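You operate a simulated robot arm through the tools that you are given. There is no shell and no other tool. Be economical: measure what you need, move in short steps, check, and stop when the job is done.

The job below is to be done with a simulated robot arm. You get a single attempt, and the scene is never put back.

## Task
Size the three onions on the rollers, then stand the tray from under the large ring on the scale.
Fine: drop each onion through the smallest ring it fits; the other two ring trays stay.

The check looks at the end state, three seconds after you hand in, the way a careful person would. Anything else that was tipped, shoved, dropped, spilled or broken makes it a failure.

## Robot
A 7-joint arm with a two-finger parallel gripper on a trunk, on a base that drives. Base frame: it is fixed to the floor where the robot stands at the start and does not move with it; the origin is under the middle of the robot, x ahead of it, y to its left, z up; the surface under the hand at the start is at about z = 0.9. Lengths are in m, angles in rad, forces in N, time in s.
Its first joint turns from -2.897 to 2.897 rad. Places, roughly: onion (5x5x5 cm) [0.5, -0.1, 0.9]; onion (6x6x6 cm) [0.6, -0.2, 0.9]; onion (7x7x7 cm) [0.7, -0.2, 0.9]; ring board [0.7, 0.5, 0.9]; top of the scale plate [0.6, 0.9, 1]. Payload 3.43 kg.
The TCP is the grasp point between the finger pads, 0.03 m short of the fingertips. In the tool frame z runs along the fingers and y along their closing line. The gripper opens to 0.094 m. The fingers are 0.028 m wide and 0.01 m thick; the gripper's body (0.05 by 0.096 m) begins 0.055 m behind the TCP.
Orientation is that of the tool frame in the base frame, as [roll, pitch, yaw] about the fixed x, y, z axes, in that order (R = Rz(yaw) Ry(pitch) Rx(roll)). With the fingers straight down and closing along the base's y, the tool's x points along the base's -x, its y along +y and its z along -z.

## Interface
- The arm moves only by the tool move_arm. Its argument "motion" is a list of rows, each a list of 7 numbers: the turn, a rotation vector about the base's x, y, z in degrees, then the shift along the base's x, y, z in m, then the gripper command, from -1 (shut) to 1 (fully open), values between in proportion. In form: [[rx, ry, rz, dx, dy, dz, grip], ...]. A call has 1 to 10 rows; each row shifts and turns the commanded pose from where the row before left it. A row lasts 0.2 s, in which the tool goes at most 0.05 m and 0.15 rad; a call with a longer step from one row to the next is refused whole, and so is a gripper value outside its range. A pose out of reach is approached as far as the arm can. The call stops where the force on the tool passes 40 N (or 10 N more than at its start, if that is more) or the arm is blocked; 0.2 s more then pass. Each finger travels about 0.045 m/s and halts on what it meets, pressing with about 31 N; the grip force reading is that of the motor and also rises with nothing between the fingers. The clock runs only during rows and for 0.2 s after the last one: add rows that do not move to give the fingers time. The reply holds the time, the measured pose of the TCP, the force on the tool along the base axes, the opening and the grip force, in the units named above and with some noise, with the torque about the TCP (base axes, N m) and any sound that the robot's microphone picked up.
- Cameras (640 x 400 px; columns grow to the right, rows downward): "scene" is now at [0.0334, 0.243, 1.3945]; the picture's right is [-0.02, -1.00, 0.00], its down [-0.49, 0.01, -0.87] and it looks along [0.87, -0.02, -0.49] (base axes); focal length 284 px, centre (320, 200). "wrist" rides on the gripper at [0.076, 0.014, -0.103] in the tool frame; the picture's right is [-0.18, 0.98, 0.00], its down [-0.75, -0.14, -0.64] and it looks along [-0.63, -0.12, 0.77] (tool axes); focal length 243 px, centre (320, 200). There is no depth. A picture from a camera that has moved, and an enlarged one, comes with that camera's place and axes in the base frame and with its lens.
- capture(camera): a new picture of that camera. It takes no simulated time.
- drive_base(legs): drives the robot by 1 to 6 legs, each [ahead, turn to the left] in m and rad, along the robot's own axes; the way and the turn of a leg run together, so that a leg with both is an arc; at most 1.5 m and 3.142 rad a leg. The arm and the cameras ride along, it lands a little off, and it stops where it bumps. It gives what a move gives.
- head_to(pan, tilt): turns the head with the scene camera to pan (to the left, within 2.094 rad either way) and tilt (down, from -0.506 to 1.204), counted from straight ahead of the robot. It gives what a move gives.
- enlarge(camera, box): a new picture of the part [left, top, right, bottom] of that camera's present view, enlarged. It takes no simulated time.
- job_done(): hands the job in; it is judged then, once.

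Work in short steps. Places have to be worked out from the pictures, the camera data and where the tool is seen: move nearer, look again, correct. Check each grasp and each placing, and mend what went wrong. You have 120 turns and 78 pictures in all, those below and enlarged ones among them. Open the gripper and draw the arm clear of the work before you hand the job in, unless the task says otherwise; then end with one line.

The tools are called after ">>>" as name(argument=value, ...) on one line, values as JSON. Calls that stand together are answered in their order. move_arm: Moves the arm, as the interface text tells. Its arguments: {"type":"object","properties":{"motion":{"type":"array","items":{"type":"array","items":{"type":"number"}}}},"required":["motion"]} The other tools are called the same way: drive_base (legs) drives the base; head_to (pan, tilt) turns the head that bears the scene camera; capture (camera) takes a picture; enlarge (camera, box) takes an enlarged picture of a part of a camera's view; job_done () hands the job in.

At the start:

```text
clock: 0.0
tool_pos: [0.4768, 0.3764, 1.2398]
tcp_rot: [-3.141, -0.001, 3.135]
contact_force: [-0.2, -0.5, -0.4]
ft_torque: [0.03, -0.01, 0.0]
gripper_width: 0.0944
grip_force: 0.1
robot x, y, heading: [0.0001, 0.0093, -0.001]
head pan, tilt: [-0.024, 0.515]
```

scene: 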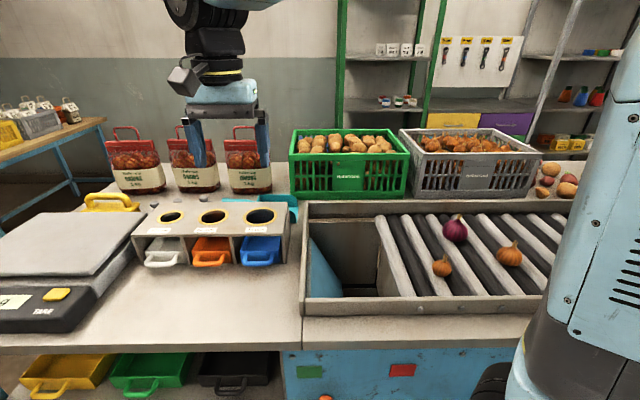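
wrist: 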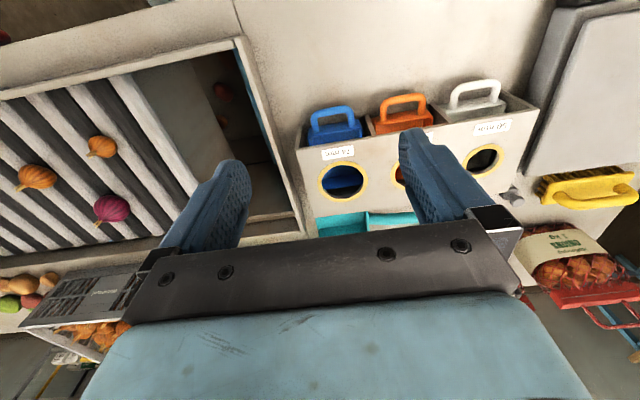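

I begin with a closer look at the ring board and the onions.

>>> enlarge(camera="scene", box=[80, 180, 310, 324])

>>> enlarge(camera="scene", box=[300, 190, 560, 350])

>>> enlarge(camera="wrist", box=[290, 60, 610, 260])

```text
2.78 times, centred on (195, 252) of scene
camera zoom: at [0.0334, 0.243, 1.3945], right [-0.02, -1.0, 0.0], down [-0.49, 0.01, -0.87], along [0.87, -0.02, -0.49], focal length 788 px, centre (667, 56)
```

zoom: 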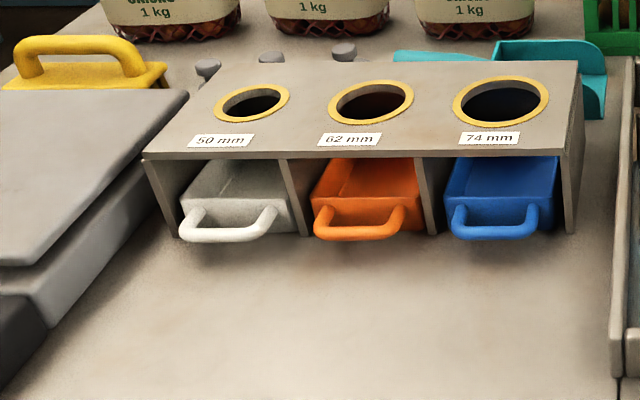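

```text
2.46 times, centred on (430, 270) of scene
camera zoom: at [0.0334, 0.243, 1.3945], right [-0.02, -1.0, 0.0], down [-0.49, 0.01, -0.87], along [0.87, -0.02, -0.49], focal length 699 px, centre (49, 28)
```

zoom: 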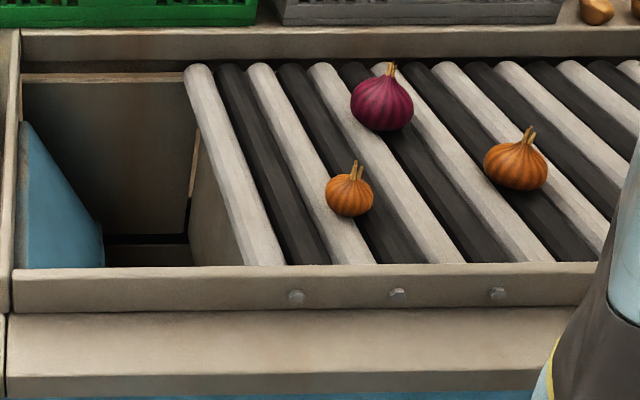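

```text
2.00 times, centred on (450, 160) of wrist
camera zoom: at [0.4014, 0.3915, 1.3418], right [0.19, 0.98, 0.0], down [0.75, -0.15, 0.64], along [0.63, -0.12, -0.77], focal length 485 px, centre (60, 280)
```

zoom: 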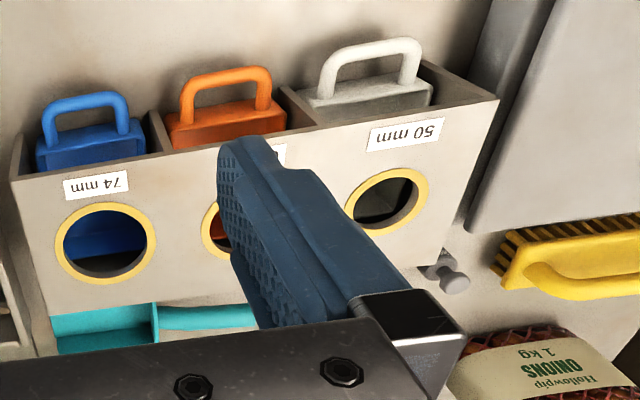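

The rings, left to right, are 50, 62 and 74 mm. Blue is the large-ring tray, and the board top triangulates to z≈1.004. Next I move above the small onion (about 0.53, -0.05) for a close look.

>>> move_arm(motion=[[0, 0, 0, 0.005, -0.047, 0, 1], [0, 0, 0, 0.005, -0.047, 0, 1], [0, 0, 0, 0.005, -0.047, 0, 1], [0, 0, 0, 0.005, -0.047, 0, 1], [0, 0, 0, 0.005, -0.047, 0, 1], [0, 0, 0, 0.005, -0.047, 0, 1], [0, 0, 0, 0.005, -0.047, -0.015, 1], [0, 0, 0, 0.005, -0.047, -0.015, 1], [0, 0, 0, 0.01, -0.045, -0.02, 1], [0, 0, 0, 0, 0, -0.04, 1]])

>>> capture(camera="wrist")

>>> capture(camera="scene")

```text
refused: row 9 steps farther than a row can; nothing moved
```

```text
72 pictures are left
camera wrist: at [0.4014, 0.3915, 1.3418], right [0.19, 0.98, 0.0], down [0.75, -0.15, 0.64], along [0.63, -0.12, -0.77], focal length 243 px, centre (320, 200)
```

wrist: 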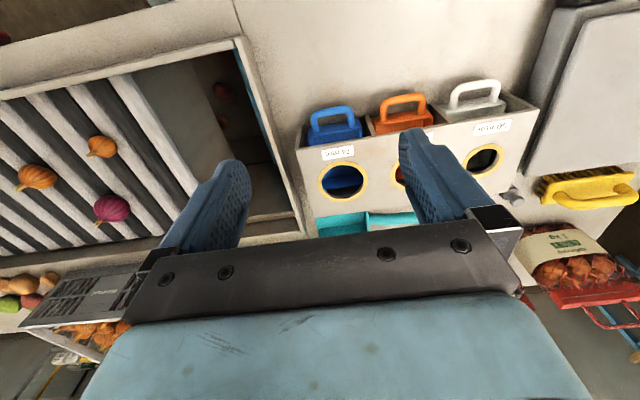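

```text
71 pictures are left
camera scene: at [0.0334, 0.243, 1.3945], right [-0.02, -1.0, 0.0], down [-0.49, 0.01, -0.87], along [0.87, -0.02, -0.49], focal length 284 px, centre (320, 200)
```

scene: 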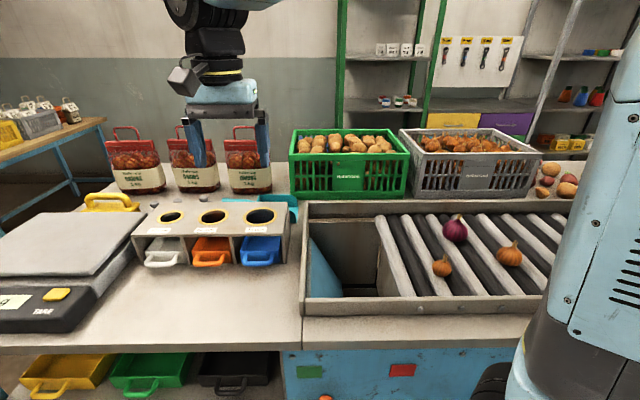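

The move was refused because row 9 stepped too far, so I send it again with smaller steps.

>>> move_arm(motion=[[0, 0, 0, 0.005, -0.047, 0, 1], [0, 0, 0, 0.005, -0.047, 0, 1], [0, 0, 0, 0.005, -0.047, 0, 1], [0, 0, 0, 0.005, -0.047, 0, 1], [0, 0, 0, 0.005, -0.047, 0, 1], [0, 0, 0, 0.005, -0.047, 0, 1], [0, 0, 0, 0.005, -0.046, -0.015, 1], [0, 0, 0, 0.005, -0.046, -0.015, 1], [0, 0, 0, 0.01, -0.042, -0.02, 1], [0, 0, 0, 0, -0.01, -0.04, 1]])

>>> capture(camera="wrist")

```text
clock: 2.2
tool_pos: [0.5266, -0.05, 1.1472]
tcp_rot: [-3.141, 0.0, 3.135]
contact_force: [0.3, 0.2, 1.0]
ft_torque: [-0.01, 0.0, 0.0]
gripper_width: 0.094
grip_force: 0.0
robot x, y, heading: [-0.0025, 0.0121, 0.004]
head pan, tilt: [-0.024, 0.515]
```

```text
70 pictures are left
camera wrist: at [0.4509, -0.0343, 1.2499], right [0.19, 0.98, 0.0], down [0.75, -0.15, 0.64], along [0.63, -0.12, -0.77], focal length 243 px, centre (320, 200)
```

wrist: 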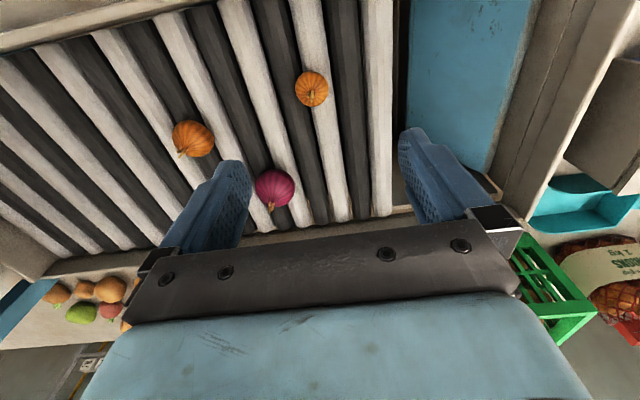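

Triangulation puts the small onion at about (0.538, -0.060, 0.917). I descend over it so that the fingertips end just below its equator.

>>> move_arm(motion=[[0, 0, 0, 0.011, -0.01, -0.03, 1], [0, 0, 0, 0, 0, -0.045, 1], [0, 0, 0, 0, 0, -0.045, 1], [0, 0, 0, 0, 0, -0.03, 1], [0, 0, 0, 0, 0, -0.03, 1], [0, 0, 0, 0, 0, -0.02, 1]])

>>> capture(camera="wrist")

```text
clock: 3.6
tool_pos: [0.5372, -0.0581, 0.9513]
tcp_rot: [-3.14, 0.0, 3.134]
contact_force: [-0.9, 0.7, 0.5]
ft_torque: [-0.01, -0.02, 0.04]
gripper_width: 0.094
grip_force: 0.0
robot x, y, heading: [0.0031, 0.011, 0.001]
head pan, tilt: [-0.024, 0.515]
```

```text
69 pictures are left
camera wrist: at [0.4611, -0.0435, 1.0535], right [0.19, 0.98, 0.0], down [0.75, -0.15, 0.64], along [0.63, -0.12, -0.77], focal length 243 px, centre (320, 200)
```

wrist: 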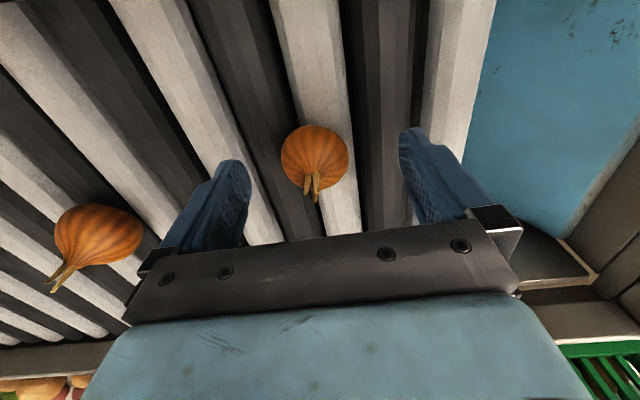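

The onion is centred under the tool, with a width of about 0.044. I lower 11 mm and close slowly.

>>> move_arm(motion=[[0, 0, 0, 0.002, -0.003, -0.011, 1], [0, 0, 0, 0, 0, 0, 0.3], [0, 0, 0, 0, 0, 0, -0.3], [0, 0, 0, 0, 0, 0, -1], [0, 0, 0, 0, 0, 0, -1], [0, 0, 0, 0, 0, 0, -1], [0, 0, 0, 0, 0, 0, -1], [0, 0, 0, 0, 0, 0, -1]])

>>> capture(camera="wrist")

```text
clock: 5.4
tool_pos: [0.5397, -0.0626, 0.9388]
tcp_rot: [3.141, 0.0, 3.134]
contact_force: [0.1, 0.2, -0.5]
ft_torque: [0.01, 0.01, 0.02]
gripper_width: 0.0421
grip_force: 30.8
robot x, y, heading: [0.0018, 0.011, 0.001]
head pan, tilt: [-0.024, 0.515]
```

```text
68 pictures are left
camera wrist: at [0.4642, -0.0471, 1.0414], right [0.19, 0.98, 0.0], down [0.75, -0.15, 0.64], along [0.63, -0.12, -0.77], focal length 243 px, centre (320, 200)
```

wrist: 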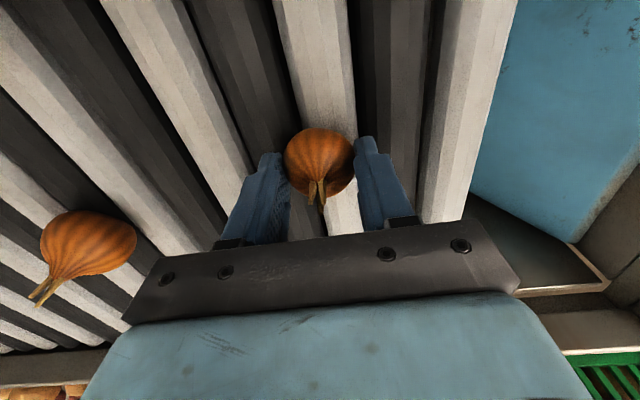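

It is gripped at 42 mm, so it takes the 50 mm ring. I lift and carry it toward that ring.

>>> move_arm(motion=[[0, 0, 0, 0, 0, 0.03, -1], [0, 0, 0, 0, 0, 0.045, -1], [0, 0, 0, 0, 0, 0.045, -1], [0, 0, 0, 0, 0.01, 0.045, -1], [0, 0, 0, 0.01, 0.045, 0.015, -1], [0, 0, 0, 0.015, 0.046, 0, -1], [0, 0, 0, 0.015, 0.046, 0, -1], [0, 0, 0, 0.015, 0.046, 0, -1], [0, 0, 0, 0.015, 0.046, 0, -1], [0, 0, 0, 0.015, 0.046, 0, -1]])

>>> move_arm(motion=[[0, 0, 0, 0.015, 0.046, 0, -1], [0, 0, 0, 0.006, 0.048, 0, -1], [0, 0, 0, 0, 0.049, 0, -1], [0, 0, 0, 0, 0.049, 0, -1], [0, 0, 0, 0, 0.049, 0, -1], [0, 0, 0, 0, 0.049, 0, -1], [0, 0, 0, 0, 0.049, 0, -1], [0, 0, 0, 0, 0.045, 0, -1]])

>>> capture(camera="wrist")

>>> capture(camera="scene")

```text
clock: 7.6
tool_pos: [0.6271, 0.2237, 1.1184]
tcp_rot: [-3.141, 0.0, 3.135]
contact_force: [-0.3, 0.0, 0.1]
ft_torque: [0.04, -0.02, -0.01]
gripper_width: 0.0002
grip_force: 31.1
robot x, y, heading: [-0.0012, 0.009, -0.001]
head pan, tilt: [-0.024, 0.515]
```

```text
clock: 9.4
tool_pos: [0.644, 0.6059, 1.1212]
tcp_rot: [3.141, -0.001, 3.134]
contact_force: [0.5, -1.2, -0.2]
ft_torque: [0.08, 0.03, 0.03]
gripper_width: 0.0001
grip_force: 30.7
robot x, y, heading: [-0.0009, 0.0072, 0.003]
head pan, tilt: [-0.024, 0.515]
```

```text
67 pictures are left
camera wrist: at [0.5684, 0.6213, 1.2223], right [0.19, 0.98, 0.0], down [0.75, -0.15, 0.64], along [0.63, -0.12, -0.77], focal length 243 px, centre (320, 200)
```

wrist: 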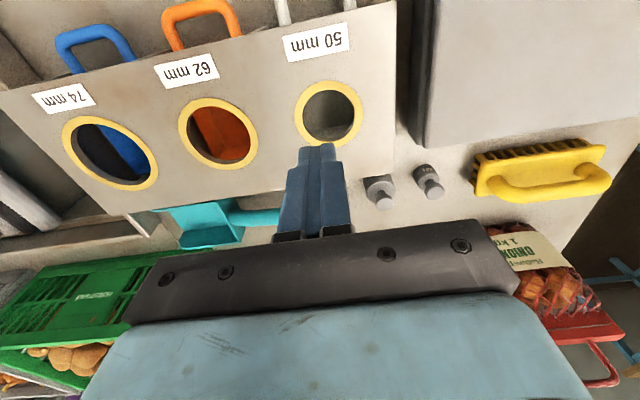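

```text
66 pictures are left
camera scene: at [0.0337, 0.2424, 1.3946], right [-0.02, -1.0, 0.0], down [-0.49, 0.01, -0.87], along [0.87, -0.02, -0.49], focal length 284 px, centre (320, 200)
```

scene: 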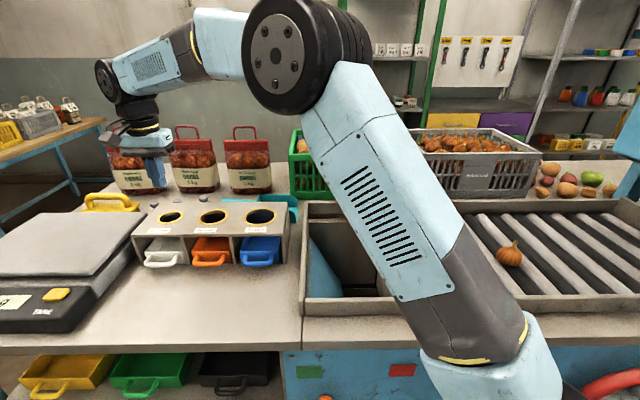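

The fingers are empty. The onion slipped, because I gripped above its equator. I go back to find it.

>>> move_arm(motion=[[0, 0, 0, 0, -0.049, 0, -1], [0, 0, 0, 0, -0.049, 0, -1], [0, 0, 0, 0, -0.049, 0, -1], [0, 0, 0, 0, -0.049, 0, -1], [0, 0, 0, 0, -0.049, 0, -1], [0, 0, 0, 0, -0.049, 0, -1], [0, 0, 0, -0.006, -0.048, 0, -1], [0, 0, 0, -0.015, -0.046, 0, -1], [0, 0, 0, -0.015, -0.046, 0, 0], [0, 0, 0, -0.015, -0.046, 0, 1]])

>>> move_arm(motion=[[0, 0, 0, -0.015, -0.046, 0, 1], [0, 0, 0, -0.015, -0.046, 0, 1], [0, 0, 0, -0.015, -0.046, 0, 1], [0, 0, 0, -0.01, -0.04, 0.02, 1], [0, 0, 0, 0, -0.0, 0, 1]])

>>> capture(camera="wrist")

```text
clock: 11.6
tool_pos: [0.5952, 0.1277, 1.1203]
tcp_rot: [-3.14, -0.001, 3.136]
contact_force: [0.6, -0.5, 0.4]
ft_torque: [-0.02, 0.07, -0.02]
gripper_width: 0.0491
grip_force: 0.0
robot x, y, heading: [0.0024, 0.0105, 0.001]
head pan, tilt: [-0.024, 0.515]
```

```text
clock: 12.8
tool_pos: [0.5388, -0.0492, 1.1396]
tcp_rot: [3.142, 0.001, 3.135]
contact_force: [-0.1, 0.0, -0.3]
ft_torque: [0.02, -0.01, 0.01]
gripper_width: 0.0938
grip_force: 0.1
robot x, y, heading: [0.0018, 0.0081, 0.001]
head pan, tilt: [-0.024, 0.515]
```

```text
65 pictures are left
camera wrist: at [0.4641, -0.0351, 1.2416], right [0.19, 0.98, 0.0], down [0.75, -0.15, 0.64], along [0.63, -0.12, -0.77], focal length 243 px, centre (320, 200)
```

wrist: 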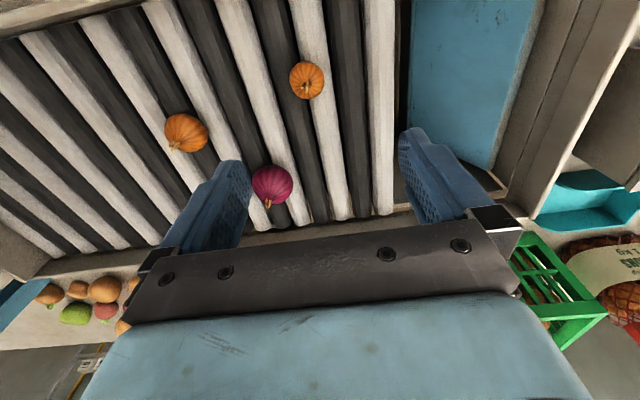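

The onion is still in the same groove at about (0.540, -0.064). I descend again, going lower this time in small steps while watching the force.

>>> move_arm(motion=[[0, 0, 0, 0, -0.0145, -0.03, 1], [0, 0, 0, 0, 0, -0.045, 1], [0, 0, 0, 0, 0, -0.045, 1], [0, 0, 0, 0, 0, -0.04, 0.6], [0, 0, 0, 0, 0, -0.03, 0.3], [0, 0, 0, 0, 0, -0.01, 0.3], [0, 0, 0, 0, 0, -0.004, 0.3], [0, 0, 0, 0, 0, -0.003, 0.3]])

>>> capture(camera="wrist")

```text
clock: 14.6
tool_pos: [0.5411, -0.0677, 0.9323]
tcp_rot: [3.141, 0.0, 3.134]
contact_force: [-0.6, 0.3, -0.4]
ft_torque: [0.01, 0.0, -0.04]
gripper_width: 0.0609
grip_force: 0.0
robot x, y, heading: [-0.0031, 0.0141, 0.003]
head pan, tilt: [-0.024, 0.515]
```

```text
64 pictures are left
camera wrist: at [0.4655, -0.0521, 1.035], right [0.19, 0.98, 0.0], down [0.75, -0.15, 0.64], along [0.63, -0.12, -0.77], focal length 243 px, centre (320, 200)
```

wrist: 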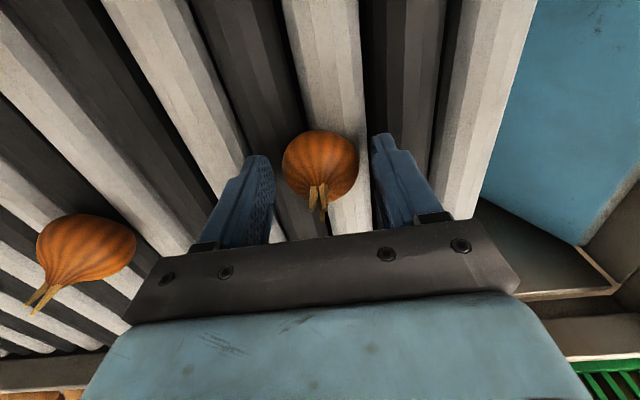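

No contact yet. I lower another 5 mm, shift slightly to centre, and close.

>>> move_arm(motion=[[0, 0, 0, -0.003, 0.002, -0.003, 0.3], [0, 0, 0, 0, 0, -0.002, 0.2], [0, 0, 0, 0, 0, 0, 0], [0, 0, 0, 0, 0, 0, -1], [0, 0, 0, 0, 0, 0, -1], [0, 0, 0, 0, 0, 0, -1], [0, 0, 0, 0, 0, 0, -1]])

>>> move_arm(motion=[[0, 0, 0, 0, 0, 0.01, -1], [0, 0, 0, 0, 0, 0.02, -1], [0, 0, 0, 0, 0, 0.03, -1]])

>>> capture(camera="wrist")

```text
clock: 15.2
tool_pos: [0.5376, -0.0639, 0.9301]
tcp_rot: [-3.141, 0.006, 3.135]
contact_force: [-0.3, 1.5, 3.1]
ft_torque: [0.15, 0.07, 0.04]
gripper_width: 0.0475
grip_force: 1.0
robot x, y, heading: [0.0002, 0.0086, -0.001]
head pan, tilt: [-0.024, 0.515]
stopped in row 3: the force on the tool passed its limit at 46 N (the readings are from after the stop); the commanded pose is now the measured one
```

```text
clock: 16.0
tool_pos: [0.5372, -0.0636, 0.9894]
tcp_rot: [3.141, 0.004, 3.135]
contact_force: [0.5, 0.1, -0.6]
ft_torque: [0.01, 0.04, 0.0]
gripper_width: 0.0422
grip_force: 30.6
robot x, y, heading: [0.0011, 0.007, 0.005]
head pan, tilt: [-0.024, 0.515]
```

```text
63 pictures are left
camera wrist: at [0.4617, -0.0499, 1.0912], right [0.19, 0.98, 0.0], down [0.75, -0.15, 0.64], along [0.63, -0.12, -0.76], focal length 243 px, centre (320, 200)
```

wrist: 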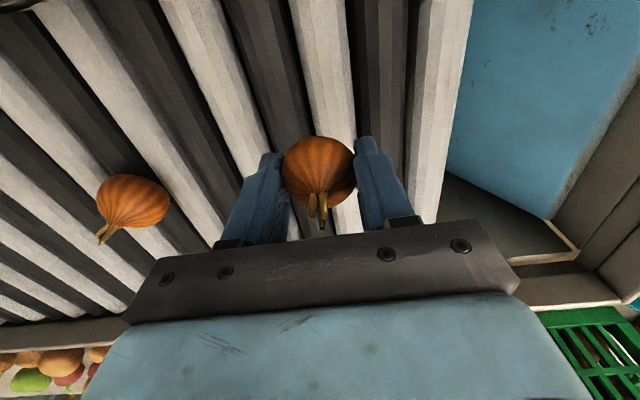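

The closing fingers brushed a roller. The tips touch at TCP z≈0.9285, and the onion was only caught on the way up, so the grip is high. I set it back down and re-grip at z≈0.931 without descending further.

>>> move_arm(motion=[[0, 0, 0, 0, 0, -0.03, -1], [0, 0, 0, 0, 0, -0.02, -1], [0, 0, 0, 0, 0, -0.005, -1], [0, 0, 0, 0, 0, -0.002, 0.2], [0, 0, 0, 0, 0, 0, 0.2]])

>>> move_arm(motion=[[0, 0, 0, 0, 0, -0.001, 0.1], [0, 0, 0, 0, 0, 0, -0.2], [0, 0, 0, 0, 0, 0, -1], [0, 0, 0, 0, 0, 0, -1], [0, 0, 0, 0, 0, 0, -1]])

>>> capture(camera="wrist")

```text
clock: 17.2
tool_pos: [0.5385, -0.0647, 0.933]
tcp_rot: [3.141, 0.005, 3.136]
contact_force: [-0.3, 0.0, 0.1]
ft_torque: [0.08, -0.02, 0.0]
gripper_width: 0.0564
grip_force: 0.0
robot x, y, heading: [-0.0005, 0.0078, -0.001]
head pan, tilt: [-0.024, 0.515]
```

```text
clock: 18.4
tool_pos: [0.5383, -0.0654, 0.9314]
tcp_rot: [3.14, 0.003, 3.133]
contact_force: [0.8, 0.4, 0.4]
ft_torque: [0.0, 0.0, 0.04]
gripper_width: 0.0421
grip_force: 31.3
robot x, y, heading: [-0.0019, 0.0083, -0.003]
head pan, tilt: [-0.024, 0.515]
```

```text
62 pictures are left
camera wrist: at [0.4627, -0.0498, 1.0336], right [0.19, 0.98, 0.0], down [0.75, -0.15, 0.65], along [0.63, -0.12, -0.76], focal length 243 px, centre (320, 200)
```

wrist: 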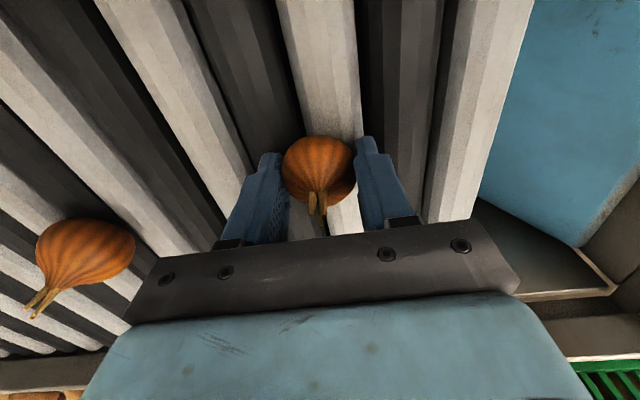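

The grip reads 42.1 mm at a lower height. I lift gently and check that it holds.

>>> move_arm(motion=[[0, 0, 0, 0, 0, 0.01, -1], [0, 0, 0, 0, 0, 0.02, -1], [0, 0, 0, 0, 0, 0.03, -1], [0, 0, 0, 0, 0, 0.03, -1], [0, 0, 0, 0, 0, 0.03, -1], [0, 0, 0, 0, 0, 0.03, -1], [0, 0, 0, 0, 0, 0.03, -1]])

>>> capture(camera="wrist")

```text
clock: 20.0
tool_pos: [0.5395, -0.0639, 1.1098]
tcp_rot: [3.141, 0.003, 3.134]
contact_force: [-0.4, 0.2, -0.3]
ft_torque: [-0.01, 0.05, -0.01]
gripper_width: 0.0423
grip_force: 30.8
robot x, y, heading: [0.0014, 0.0112, 0.004]
head pan, tilt: [-0.024, 0.515]
```

```text
61 pictures are left
camera wrist: at [0.4636, -0.0492, 1.2124], right [0.19, 0.98, 0.0], down [0.75, -0.15, 0.64], along [0.63, -0.12, -0.77], focal length 243 px, centre (320, 200)
```

wrist: 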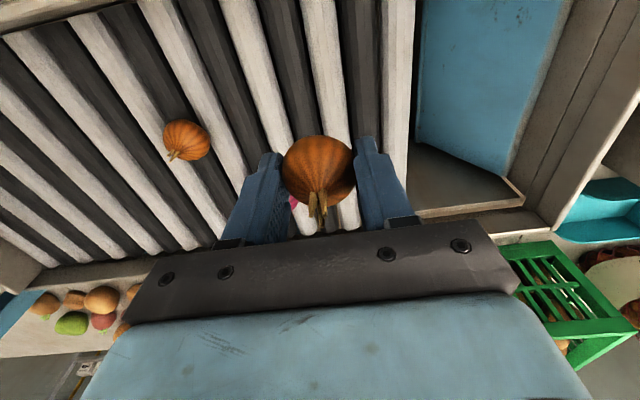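

It is held firmly. I carry it gently to above the 50 mm ring.

>>> move_arm(motion=[[0, 0, 0, 0.0, 0.02, 0.01, -1], [0, 0, 0, 0.01, 0.035, 0.01, -1], [0, 0, 0, 0.01, 0.04, 0, -1], [0, 0, 0, 0.01, 0.04, 0, -1], [0, 0, 0, 0.01, 0.04, 0, -1], [0, 0, 0, 0.01, 0.04, 0, -1], [0, 0, 0, 0.01, 0.04, 0, -1], [0, 0, 0, 0.01, 0.04, 0, -1], [0, 0, 0, 0.01, 0.04, 0, -1], [0, 0, 0, 0.01, 0.04, 0, -1]])

>>> move_arm(motion=[[0, 0, 0, 0.01, 0.04, 0, -1], [0, 0, 0, 0.006, 0.04, 0, -1], [0, 0, 0, 0, 0.04, 0, -1], [0, 0, 0, 0, 0.04, 0, -1], [0, 0, 0, 0, 0.04, 0, -1], [0, 0, 0, 0, 0.04, 0, -1], [0, 0, 0, 0, 0.035, 0, -1], [0, 0, 0, 0, 0.02, 0, -1], [0, 0, 0, 0, 0, 0, -1]])

>>> capture(camera="wrist")

```text
clock: 22.2
tool_pos: [0.6282, 0.3098, 1.1327]
tcp_rot: [3.142, 0.003, 3.135]
contact_force: [0.2, 0.4, -0.4]
ft_torque: [0.03, 0.0, 0.01]
gripper_width: 0.0417
grip_force: 31.5
robot x, y, heading: [-0.0012, 0.0114, -0.001]
head pan, tilt: [-0.024, 0.515]
```

```text
clock: 24.2
tool_pos: [0.6447, 0.6075, 1.1317]
tcp_rot: [3.141, 0.004, 3.136]
contact_force: [-0.4, 1.0, -0.1]
ft_torque: [0.04, 0.0, 0.01]
gripper_width: 0.0421
grip_force: 30.7
robot x, y, heading: [0.002, 0.0104, -0.001]
head pan, tilt: [-0.024, 0.515]
```

```text
60 pictures are left
camera wrist: at [0.5685, 0.6221, 1.2341], right [0.19, 0.98, 0.0], down [0.75, -0.15, 0.64], along [0.63, -0.12, -0.76], focal length 243 px, centre (320, 200)
```

wrist: 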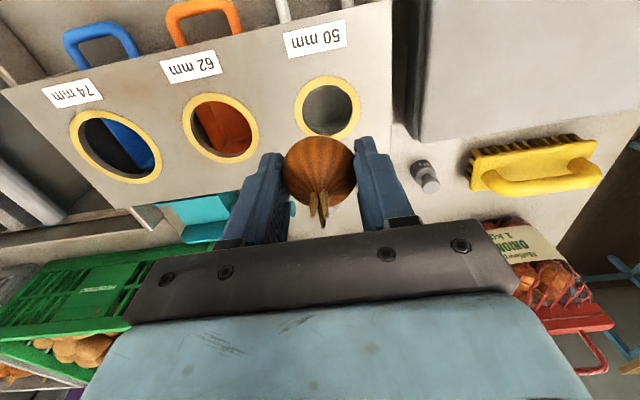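

Refined, the ring is at about (0.648, 0.614). I align with it and descend to just above, then look again.

>>> move_arm(motion=[[0, 0, 0, 0.006, 0.006, -0.02, -1], [0, 0, 0, 0, 0, -0.03, -1], [0, 0, 0, 0, 0, -0.02, -1], [0, 0, 0, 0, 0, 0, -1]])

>>> capture(camera="wrist")

>>> enlarge(camera="scene", box=[110, 150, 310, 275])

```text
clock: 25.2
tool_pos: [0.6487, 0.6109, 1.062]
tcp_rot: [3.142, 0.004, 3.134]
contact_force: [-0.3, 0.2, -0.5]
ft_torque: [0.0, -0.02, 0.03]
gripper_width: 0.0422
grip_force: 31.0
robot x, y, heading: [-0.003, 0.0061, 0.004]
head pan, tilt: [-0.024, 0.515]
```

```text
59 pictures are left
camera wrist: at [0.5734, 0.6254, 1.1637], right [0.19, 0.98, 0.0], down [0.75, -0.15, 0.64], along [0.63, -0.12, -0.76], focal length 243 px, centre (320, 200)
```

wrist: 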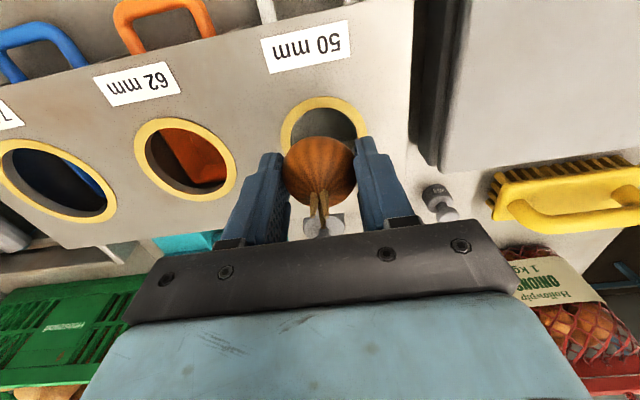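

```text
3.20 times, centred on (210, 212) of scene
camera zoom: at [0.0337, 0.243, 1.3945], right [-0.02, -1.0, 0.0], down [-0.49, 0.01, -0.87], along [0.87, -0.02, -0.49], focal length 908 px, centre (672, 160)
```

zoom: 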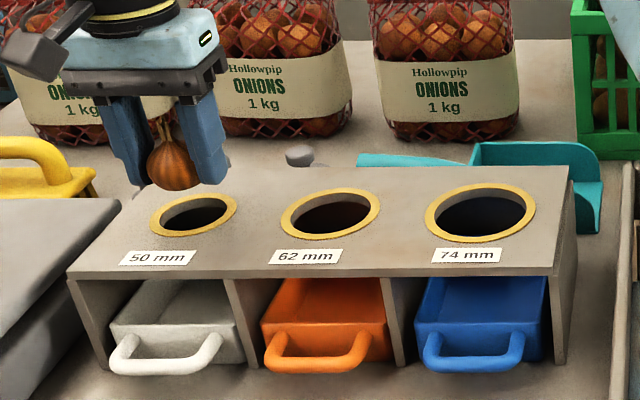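

The onion sits about 3 mm short in x and 2 mm in y. I correct that, lower until the bottom is in the ring, and check once more.

>>> move_arm(motion=[[0, 0, 0, 0.003, 0.002, -0.01, -1], [0, 0, 0, 0, 0, -0.008, -1], [0, 0, 0, 0, 0, -0.004, -1], [0, 0, 0, 0, 0, 0, -1]])

>>> enlarge(camera="wrist", box=[200, 40, 440, 240])

>>> enlarge(camera="scene", box=[110, 170, 250, 258])

```text
clock: 26.2
tool_pos: [0.6545, 0.612, 1.0397]
tcp_rot: [3.141, 0.002, 3.136]
contact_force: [-0.5, 0.9, -0.3]
ft_torque: [0.0, -0.02, 0.0]
gripper_width: 0.0419
grip_force: 31.1
robot x, y, heading: [0.0005, 0.0135, 0.002]
head pan, tilt: [-0.024, 0.515]
```

```text
2.00 times, centred on (320, 140) of wrist
camera zoom: at [0.5773, 0.6279, 1.1415], right [0.19, 0.98, 0.0], down [0.75, -0.15, 0.64], along [0.63, -0.12, -0.76], focal length 485 px, centre (320, 320)
```

zoom: 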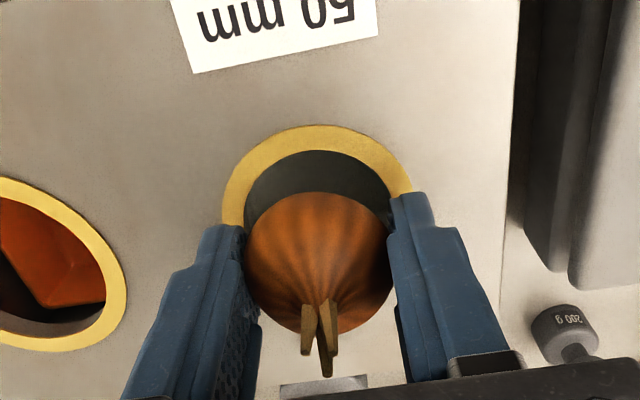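

```text
4.55 times, centred on (180, 214) of scene
camera zoom: at [0.0337, 0.243, 1.3945], right [-0.02, -1.0, 0.0], down [-0.49, 0.01, -0.87], along [0.87, -0.02, -0.49], focal length 1290 px, centre (956, 136)
```

zoom: 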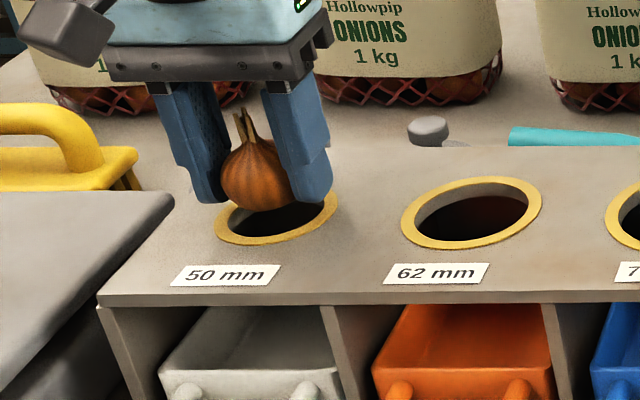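

The onion and ring agree to within 1 mm, and the board top refines to z≈0.997. I lower 6 mm and release.

>>> move_arm(motion=[[0, 0, 0, 0, 0, -0.004, -1], [0, 0, 0, 0, 0, -0.002, -1], [0, 0, 0, 0, 0, 0, 0], [0, 0, 0, 0, 0, 0, 0.2], [0, 0, 0, 0, 0, 0, 0.2], [0, 0, 0, 0, 0, 0, 0.2]])

>>> move_arm(motion=[[0, 0, 0, 0, 0, 0.02, 0.2], [0, 0, 0, 0, 0, 0.05, 0.2], [0, 0, 0, 0, 0, 0.05, 0.2]])

>>> capture(camera="wrist")

>>> enlarge(camera="scene", box=[110, 180, 310, 305])

```text
clock: 27.6
tool_pos: [0.6535, 0.6133, 1.0347]
tcp_rot: [-3.141, 0.002, 3.136]
contact_force: [0.1, -0.2, -1.3]
ft_torque: [0.02, -0.02, 0.01]
gripper_width: 0.0564
grip_force: 0.1
robot x, y, heading: [0.0004, 0.0137, -0.003]
head pan, tilt: [-0.024, 0.515]
```

```text
clock: 28.4
tool_pos: [0.6548, 0.6127, 1.154]
tcp_rot: [3.141, 0.002, 3.134]
contact_force: [-1.0, 0.6, -0.3]
ft_torque: [-0.02, 0.03, 0.0]
gripper_width: 0.0564
grip_force: 0.1
robot x, y, heading: [-0.0028, 0.0096, -0.0]
head pan, tilt: [-0.024, 0.515]
```

```text
55 pictures are left
camera wrist: at [0.579, 0.6284, 1.2558], right [0.19, 0.98, 0.0], down [0.75, -0.15, 0.64], along [0.63, -0.12, -0.76], focal length 243 px, centre (320, 200)
```

wrist: 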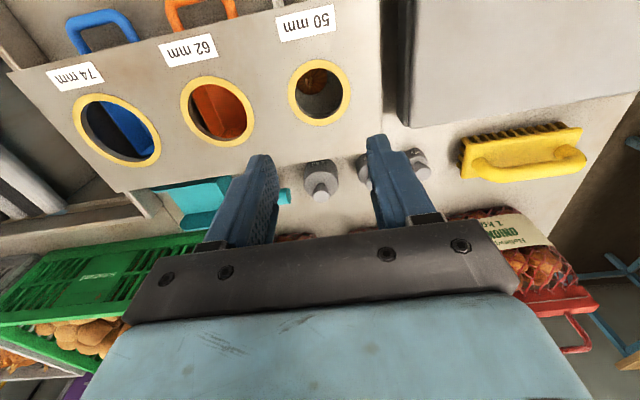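

```text
3.20 times, centred on (210, 242) of scene
camera zoom: at [0.034, 0.2432, 1.3944], right [-0.02, -1.0, 0.0], down [-0.49, 0.01, -0.87], along [0.87, -0.02, -0.49], focal length 908 px, centre (672, 64)
```

zoom: 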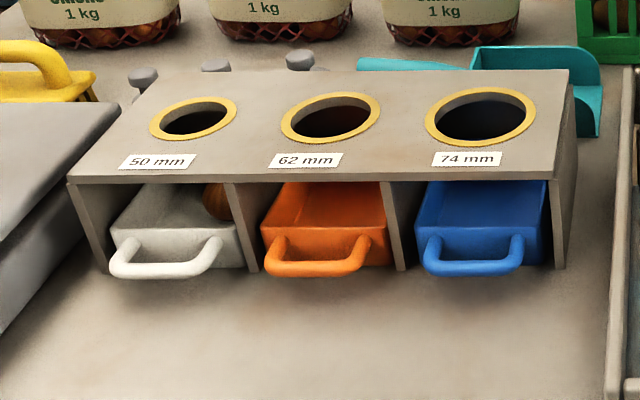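

The small onion is in the white tray. Now I go to the other orange onion at about (0.573, -0.245).

>>> move_arm(motion=[[0, 0, 0, 0, -0.049, 0, 0.6], [0, 0, 0, 0, -0.049, 0, 1], [0, 0, 0, 0, -0.049, 0, 1], [0, 0, 0, 0, -0.049, 0, 1], [0, 0, 0, 0, -0.049, 0, 1], [0, 0, 0, 0, -0.049, 0, 1], [0, 0, 0, 0, -0.049, 0, 1], [0, 0, 0, 0, -0.049, 0, 1], [0, 0, 0, -0.01, -0.048, 0, 1], [0, 0, 0, -0.01, -0.048, 0, 1]])

>>> move_arm(motion=[[0, 0, 0, -0.01, -0.048, 0, 1], [0, 0, 0, -0.01, -0.048, 0, 1], [0, 0, 0, -0.01, -0.048, 0, 1], [0, 0, 0, -0.01, -0.048, 0, 1], [0, 0, 0, -0.01, -0.048, 0, 1], [0, 0, 0, -0.01, -0.046, 0, 1], [0, 0, 0, 0, -0.046, 0, 1], [0, 0, 0, 0, -0.03, -0.02, 1], [0, 0, 0, 0, 0, -0.02, 1]])

>>> capture(camera="wrist")

```text
clock: 30.6
tool_pos: [0.6351, 0.126, 1.1506]
tcp_rot: [-3.141, 0.004, 3.136]
contact_force: [0.6, -0.3, 0.0]
ft_torque: [-0.01, 0.0, 0.01]
gripper_width: 0.0938
grip_force: 0.1
robot x, y, heading: [0.0037, 0.0063, 0.002]
head pan, tilt: [-0.024, 0.515]
```

```text
clock: 32.6
tool_pos: [0.5728, -0.2361, 1.1136]
tcp_rot: [-3.141, 0.002, 3.134]
contact_force: [0.0, -0.3, -0.3]
ft_torque: [0.0, -0.02, 0.04]
gripper_width: 0.0939
grip_force: 0.0
robot x, y, heading: [-0.0026, 0.0074, 0.001]
head pan, tilt: [-0.024, 0.515]
```

```text
53 pictures are left
camera wrist: at [0.4977, -0.2212, 1.2152], right [0.19, 0.98, 0.0], down [0.75, -0.15, 0.65], along [0.63, -0.12, -0.76], focal length 243 px, centre (320, 200)
```

wrist: 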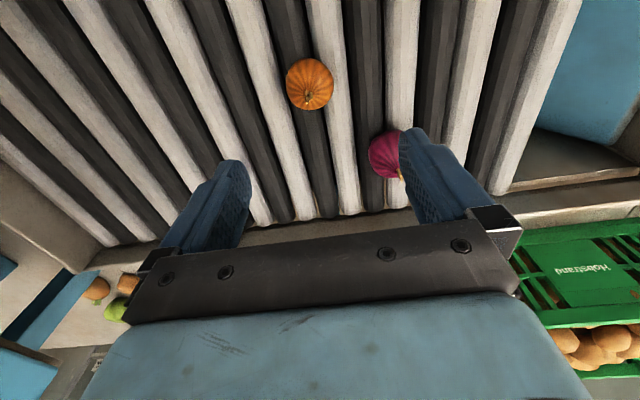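

The mid onion is at about (0.569, -0.245), width ≈54 mm. I descend to the same proven grasp height.

>>> move_arm(motion=[[0, 0, 0, -0.002, -0.009, -0.04, 1], [0, 0, 0, 0, 0, -0.045, 1], [0, 0, 0, 0, 0, -0.04, 1], [0, 0, 0, 0, 0, -0.03, 1], [0, 0, 0, 0, 0, -0.022, 1], [0, 0, 0, 0, 0, 0, 0.8]])

>>> capture(camera="wrist")

```text
clock: 34.0
tool_pos: [0.5722, -0.244, 0.9365]
tcp_rot: [-3.141, 0.002, 3.135]
contact_force: [1.2, 0.0, 0.7]
ft_torque: [-0.03, 0.03, 0.01]
gripper_width: 0.0844
grip_force: 0.0
robot x, y, heading: [0.0014, 0.0095, 0.0]
head pan, tilt: [-0.024, 0.515]
```

```text
52 pictures are left
camera wrist: at [0.4962, -0.23, 1.0385], right [0.19, 0.98, 0.0], down [0.75, -0.15, 0.65], along [0.63, -0.12, -0.76], focal length 243 px, centre (320, 200)
```

wrist: 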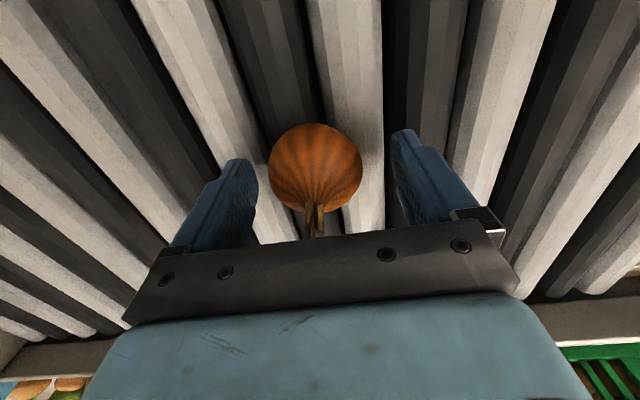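

Onion centre is about (0.569, -0.246). I make a small correction, lower 4 mm and close.

>>> move_arm(motion=[[0, 0, 0, -0.003, -0.002, -0.004, 0.6], [0, 0, 0, 0, 0, 0, 0.3], [0, 0, 0, 0, 0, 0, 0], [0, 0, 0, 0, 0, 0, -1], [0, 0, 0, 0, 0, 0, -1], [0, 0, 0, 0, 0, 0, -1], [0, 0, 0, 0, 0, 0, -1]])

```text
clock: 35.6
tool_pos: [0.5686, -0.2468, 0.9337]
tcp_rot: [-3.141, 0.003, 3.135]
contact_force: [0.3, 0.7, 0.3]
ft_torque: [-0.02, -0.02, -0.01]
gripper_width: 0.0541
grip_force: 30.9
robot x, y, heading: [-0.0012, 0.0123, 0.0]
head pan, tilt: [-0.024, 0.515]
```

At 54.1 mm it goes through the 62 mm ring. I lift and carry it.

>>> move_arm(motion=[[0, 0, 0, 0, 0, 0.01, -1], [0, 0, 0, 0, 0, 0.03, -1], [0, 0, 0, 0, 0, 0.04, -1], [0, 0, 0, 0, 0, 0.04, -1], [0, 0, 0, 0, 0.01, 0.04, -1], [0, 0, 0, 0.005, 0.03, 0.03, -1], [0, 0, 0, 0.005, 0.042, 0.01, -1], [0, 0, 0, 0.005, 0.042, 0, -1], [0, 0, 0, 0.005, 0.042, 0, -1], [0, 0, 0, 0.005, 0.042, 0, -1]])

>>> move_arm(motion=[[0, 0, 0, 0.005, 0.045, 0, -1], [0, 0, 0, 0.005, 0.045, 0, -1], [0, 0, 0, 0.005, 0.045, 0, -1], [0, 0, 0, 0.005, 0.045, 0, -1], [0, 0, 0, 0.005, 0.045, 0, -1], [0, 0, 0, 0.005, 0.045, 0, -1], [0, 0, 0, 0.005, 0.045, 0, -1], [0, 0, 0, 0.005, 0.045, 0, -1], [0, 0, 0, 0.005, 0.045, 0, -1], [0, 0, 0, 0.005, 0.045, 0, -1]])

>>> move_arm(motion=[[0, 0, 0, 0.005, 0.04, 0, -1], [0, 0, 0, 0, 0.035, 0, -1], [0, 0, 0, 0, 0.02, -0.03, -1], [0, 0, 0, 0, 0, -0.02, -1], [0, 0, 0, 0, 0, 0, -1]])

>>> capture(camera="wrist")

```text
clock: 37.8
tool_pos: [0.5917, -0.0388, 1.1333]
tcp_rot: [-3.141, 0.004, 3.133]
contact_force: [-0.1, -0.6, 0.1]
ft_torque: [0.01, -0.01, -0.02]
gripper_width: 0.0543
grip_force: 31.2
robot x, y, heading: [-0.0004, 0.008, -0.003]
head pan, tilt: [-0.024, 0.515]
```

```text
clock: 40.0
tool_pos: [0.6435, 0.4097, 1.1336]
tcp_rot: [-3.142, 0.007, 3.135]
contact_force: [0.1, -0.3, -1.0]
ft_torque: [0.09, 0.01, 0.01]
gripper_width: 0.054
grip_force: 31.2
robot x, y, heading: [-0.0024, 0.009, 0.0]
head pan, tilt: [-0.024, 0.515]
```

```text
clock: 41.2
tool_pos: [0.6491, 0.5067, 1.0816]
tcp_rot: [-3.141, 0.005, 3.134]
contact_force: [0.1, 0.5, -0.8]
ft_torque: [0.01, -0.03, -0.02]
gripper_width: 0.054
grip_force: 30.7
robot x, y, heading: [-0.0015, 0.0072, -0.003]
head pan, tilt: [-0.024, 0.515]
```

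```text
51 pictures are left
camera wrist: at [0.5733, 0.5212, 1.1835], right [0.19, 0.98, 0.0], down [0.75, -0.15, 0.64], along [0.63, -0.12, -0.76], focal length 243 px, centre (320, 200)
```

wrist: 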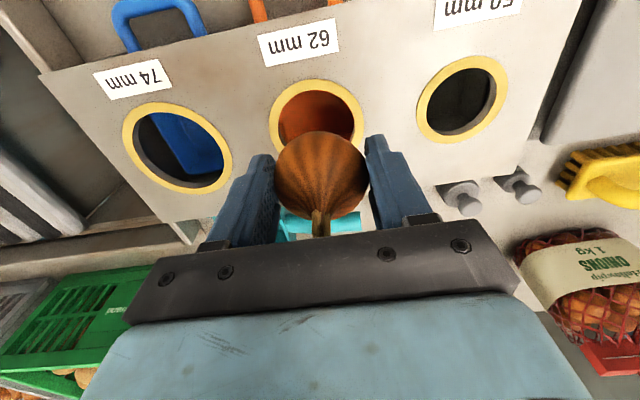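

The ring is at about (0.652, 0.5045) and the onion is aligned to within 2 mm. I correct y and lower.

>>> move_arm(motion=[[0, 0, 0, 0, -0.002, -0.02, -1], [0, 0, 0, 0, 0, -0.015, -1], [0, 0, 0, 0, 0, -0.007, -1], [0, 0, 0, 0, 0, 0, -1]])

>>> enlarge(camera="wrist", box=[200, 40, 440, 240])

```text
clock: 42.2
tool_pos: [0.6487, 0.5039, 1.0412]
tcp_rot: [-3.141, 0.004, 3.135]
contact_force: [0.2, -0.3, -0.4]
ft_torque: [0.0, -0.01, -0.04]
gripper_width: 0.0542
grip_force: 30.7
robot x, y, heading: [-0.0042, 0.0101, -0.001]
head pan, tilt: [-0.024, 0.515]
```

```text
2.00 times, centred on (320, 140) of wrist
camera zoom: at [0.5731, 0.5186, 1.142], right [0.19, 0.98, 0.0], down [0.75, -0.15, 0.64], along [0.63, -0.12, -0.76], focal length 485 px, centre (320, 320)
```

zoom: 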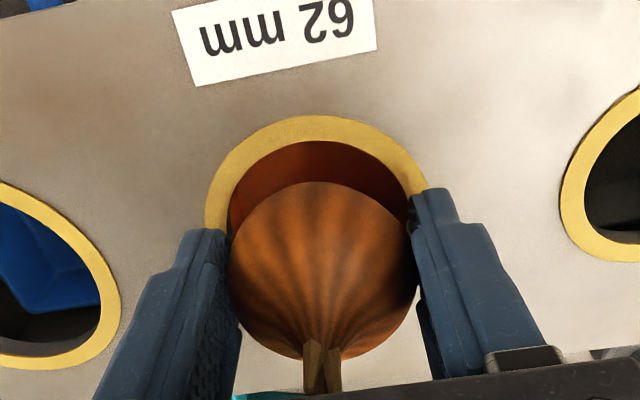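

Alignment is within about 2 mm. I nudge y, lower 6 mm more and release.

>>> move_arm(motion=[[0, 0, 0, 0, -0.002, -0.004, -1], [0, 0, 0, 0, 0, -0.002, -1], [0, 0, 0, 0, 0, 0, 0.3], [0, 0, 0, 0, 0, 0, 0.5], [0, 0, 0, 0, 0, 0, 0.5], [0, 0, 0, 0, 0, 0, 0.5]])

>>> move_arm(motion=[[0, 0, 0, 0, 0, 0.02, 0.5], [0, 0, 0, 0, 0, 0.05, 0.5], [0, 0, 0, 0, 0, 0.05, 0.5]])

>>> capture(camera="wrist")

```text
clock: 43.6
tool_pos: [0.6501, 0.502, 1.0332]
tcp_rot: [3.141, 0.004, 3.135]
contact_force: [0.2, 0.4, -0.2]
ft_torque: [0.02, 0.02, -0.01]
gripper_width: 0.0705
grip_force: 0.0
robot x, y, heading: [-0.0004, 0.0064, 0.002]
head pan, tilt: [-0.024, 0.515]
```

```text
clock: 44.4
tool_pos: [0.6501, 0.5032, 1.1546]
tcp_rot: [3.141, 0.002, 3.134]
contact_force: [-0.1, 0.1, 0.2]
ft_torque: [-0.05, 0.02, -0.04]
gripper_width: 0.0703
grip_force: 0.0
robot x, y, heading: [0.0013, 0.0081, 0.001]
head pan, tilt: [-0.024, 0.515]
```

```text
49 pictures are left
camera wrist: at [0.5737, 0.5172, 1.2562], right [0.19, 0.98, 0.0], down [0.75, -0.15, 0.64], along [0.63, -0.12, -0.76], focal length 243 px, centre (320, 200)
```

wrist: 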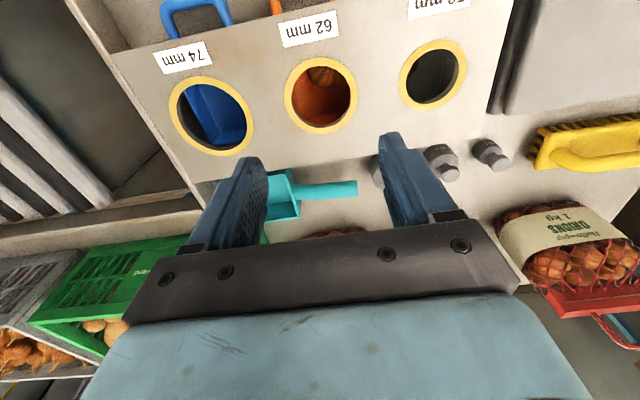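

The mid onion is in the orange tray. Next is the red onion, near (0.68, -0.155).

>>> move_arm(motion=[[0, 0, 0, 0.003, -0.048, 0, 1], [0, 0, 0, 0.003, -0.048, 0, 1], [0, 0, 0, 0.003, -0.048, 0, 1], [0, 0, 0, 0.003, -0.048, 0, 1], [0, 0, 0, 0.003, -0.048, 0, 1], [0, 0, 0, 0.003, -0.048, 0, 1], [0, 0, 0, 0.003, -0.048, 0, 1], [0, 0, 0, 0.003, -0.048, 0, 1], [0, 0, 0, 0, -0.048, 0, 1], [0, 0, 0, 0, -0.048, 0, 1]])

>>> move_arm(motion=[[0, 0, 0, 0, -0.048, 0, 1], [0, 0, 0, 0, -0.048, 0, 1], [0, 0, 0, 0, -0.048, 0, 1], [0, 0, 0, 0, -0.035, -0.02, 1], [0, 0, 0, 0, 0, -0.02, 1]])

>>> capture(camera="wrist")

```text
clock: 46.6
tool_pos: [0.6729, 0.022, 1.1564]
tcp_rot: [-3.14, 0.003, 3.135]
contact_force: [0.2, 0.5, -0.7]
ft_torque: [-0.01, -0.02, -0.01]
gripper_width: 0.0937
grip_force: 0.0
robot x, y, heading: [0.0008, 0.0095, 0.003]
head pan, tilt: [-0.024, 0.515]
```

```text
clock: 47.8
tool_pos: [0.6732, -0.1564, 1.1167]
tcp_rot: [3.14, 0.005, 3.134]
contact_force: [0.1, -0.1, -0.8]
ft_torque: [0.0, 0.03, -0.03]
gripper_width: 0.0943
grip_force: 0.0
robot x, y, heading: [-0.0027, 0.0103, -0.001]
head pan, tilt: [-0.024, 0.515]
```

```text
48 pictures are left
camera wrist: at [0.5969, -0.1418, 1.2181], right [0.19, 0.98, 0.0], down [0.75, -0.15, 0.65], along [0.63, -0.12, -0.76], focal length 243 px, centre (320, 200)
```

wrist: 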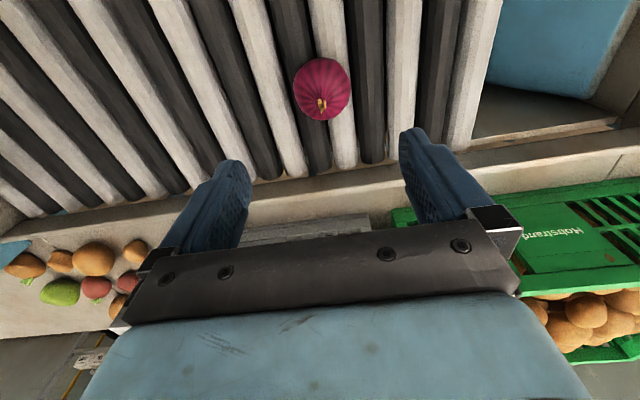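

The red onion is at about (0.674, -0.153), width ≈65 mm. I descend.

>>> move_arm(motion=[[0, 0, 0, 0, 0.003, -0.04, 1], [0, 0, 0, 0, 0, -0.045, 1], [0, 0, 0, 0, 0, -0.04, 1], [0, 0, 0, 0, 0, -0.03, 1], [0, 0, 0, 0, 0, -0.022, 1], [0, 0, 0, 0, 0, 0, 1]])

>>> capture(camera="wrist")

```text
clock: 49.2
tool_pos: [0.6741, -0.1527, 0.9384]
tcp_rot: [-3.141, 0.004, 3.134]
contact_force: [-0.5, 0.2, 0.2]
ft_torque: [0.01, -0.03, -0.04]
gripper_width: 0.094
grip_force: 0.1
robot x, y, heading: [0.0044, 0.0089, 0.0]
head pan, tilt: [-0.024, 0.515]
```

```text
47 pictures are left
camera wrist: at [0.598, -0.1384, 1.0396], right [0.19, 0.98, 0.0], down [0.75, -0.15, 0.64], along [0.63, -0.12, -0.76], focal length 243 px, centre (320, 200)
```

wrist: 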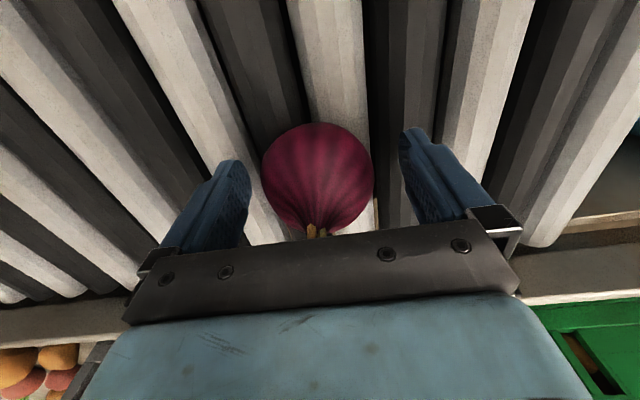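

It is well centred. I lower 4 mm and close.

>>> move_arm(motion=[[0, 0, 0, 0, -0.001, -0.004, 0.9], [0, 0, 0, 0, 0, 0, 0.5], [0, 0, 0, 0, 0, 0, 0], [0, 0, 0, 0, 0, 0, -1], [0, 0, 0, 0, 0, 0, -1], [0, 0, 0, 0, 0, 0, -1]])

```text
clock: 50.6
tool_pos: [0.6735, -0.1548, 0.9349]
tcp_rot: [-3.14, 0.003, 3.134]
contact_force: [-0.4, 0.0, 0.1]
ft_torque: [0.02, 0.01, 0.0]
gripper_width: 0.0648
grip_force: 31.1
robot x, y, heading: [0.0039, 0.0104, -0.001]
head pan, tilt: [-0.024, 0.515]
```

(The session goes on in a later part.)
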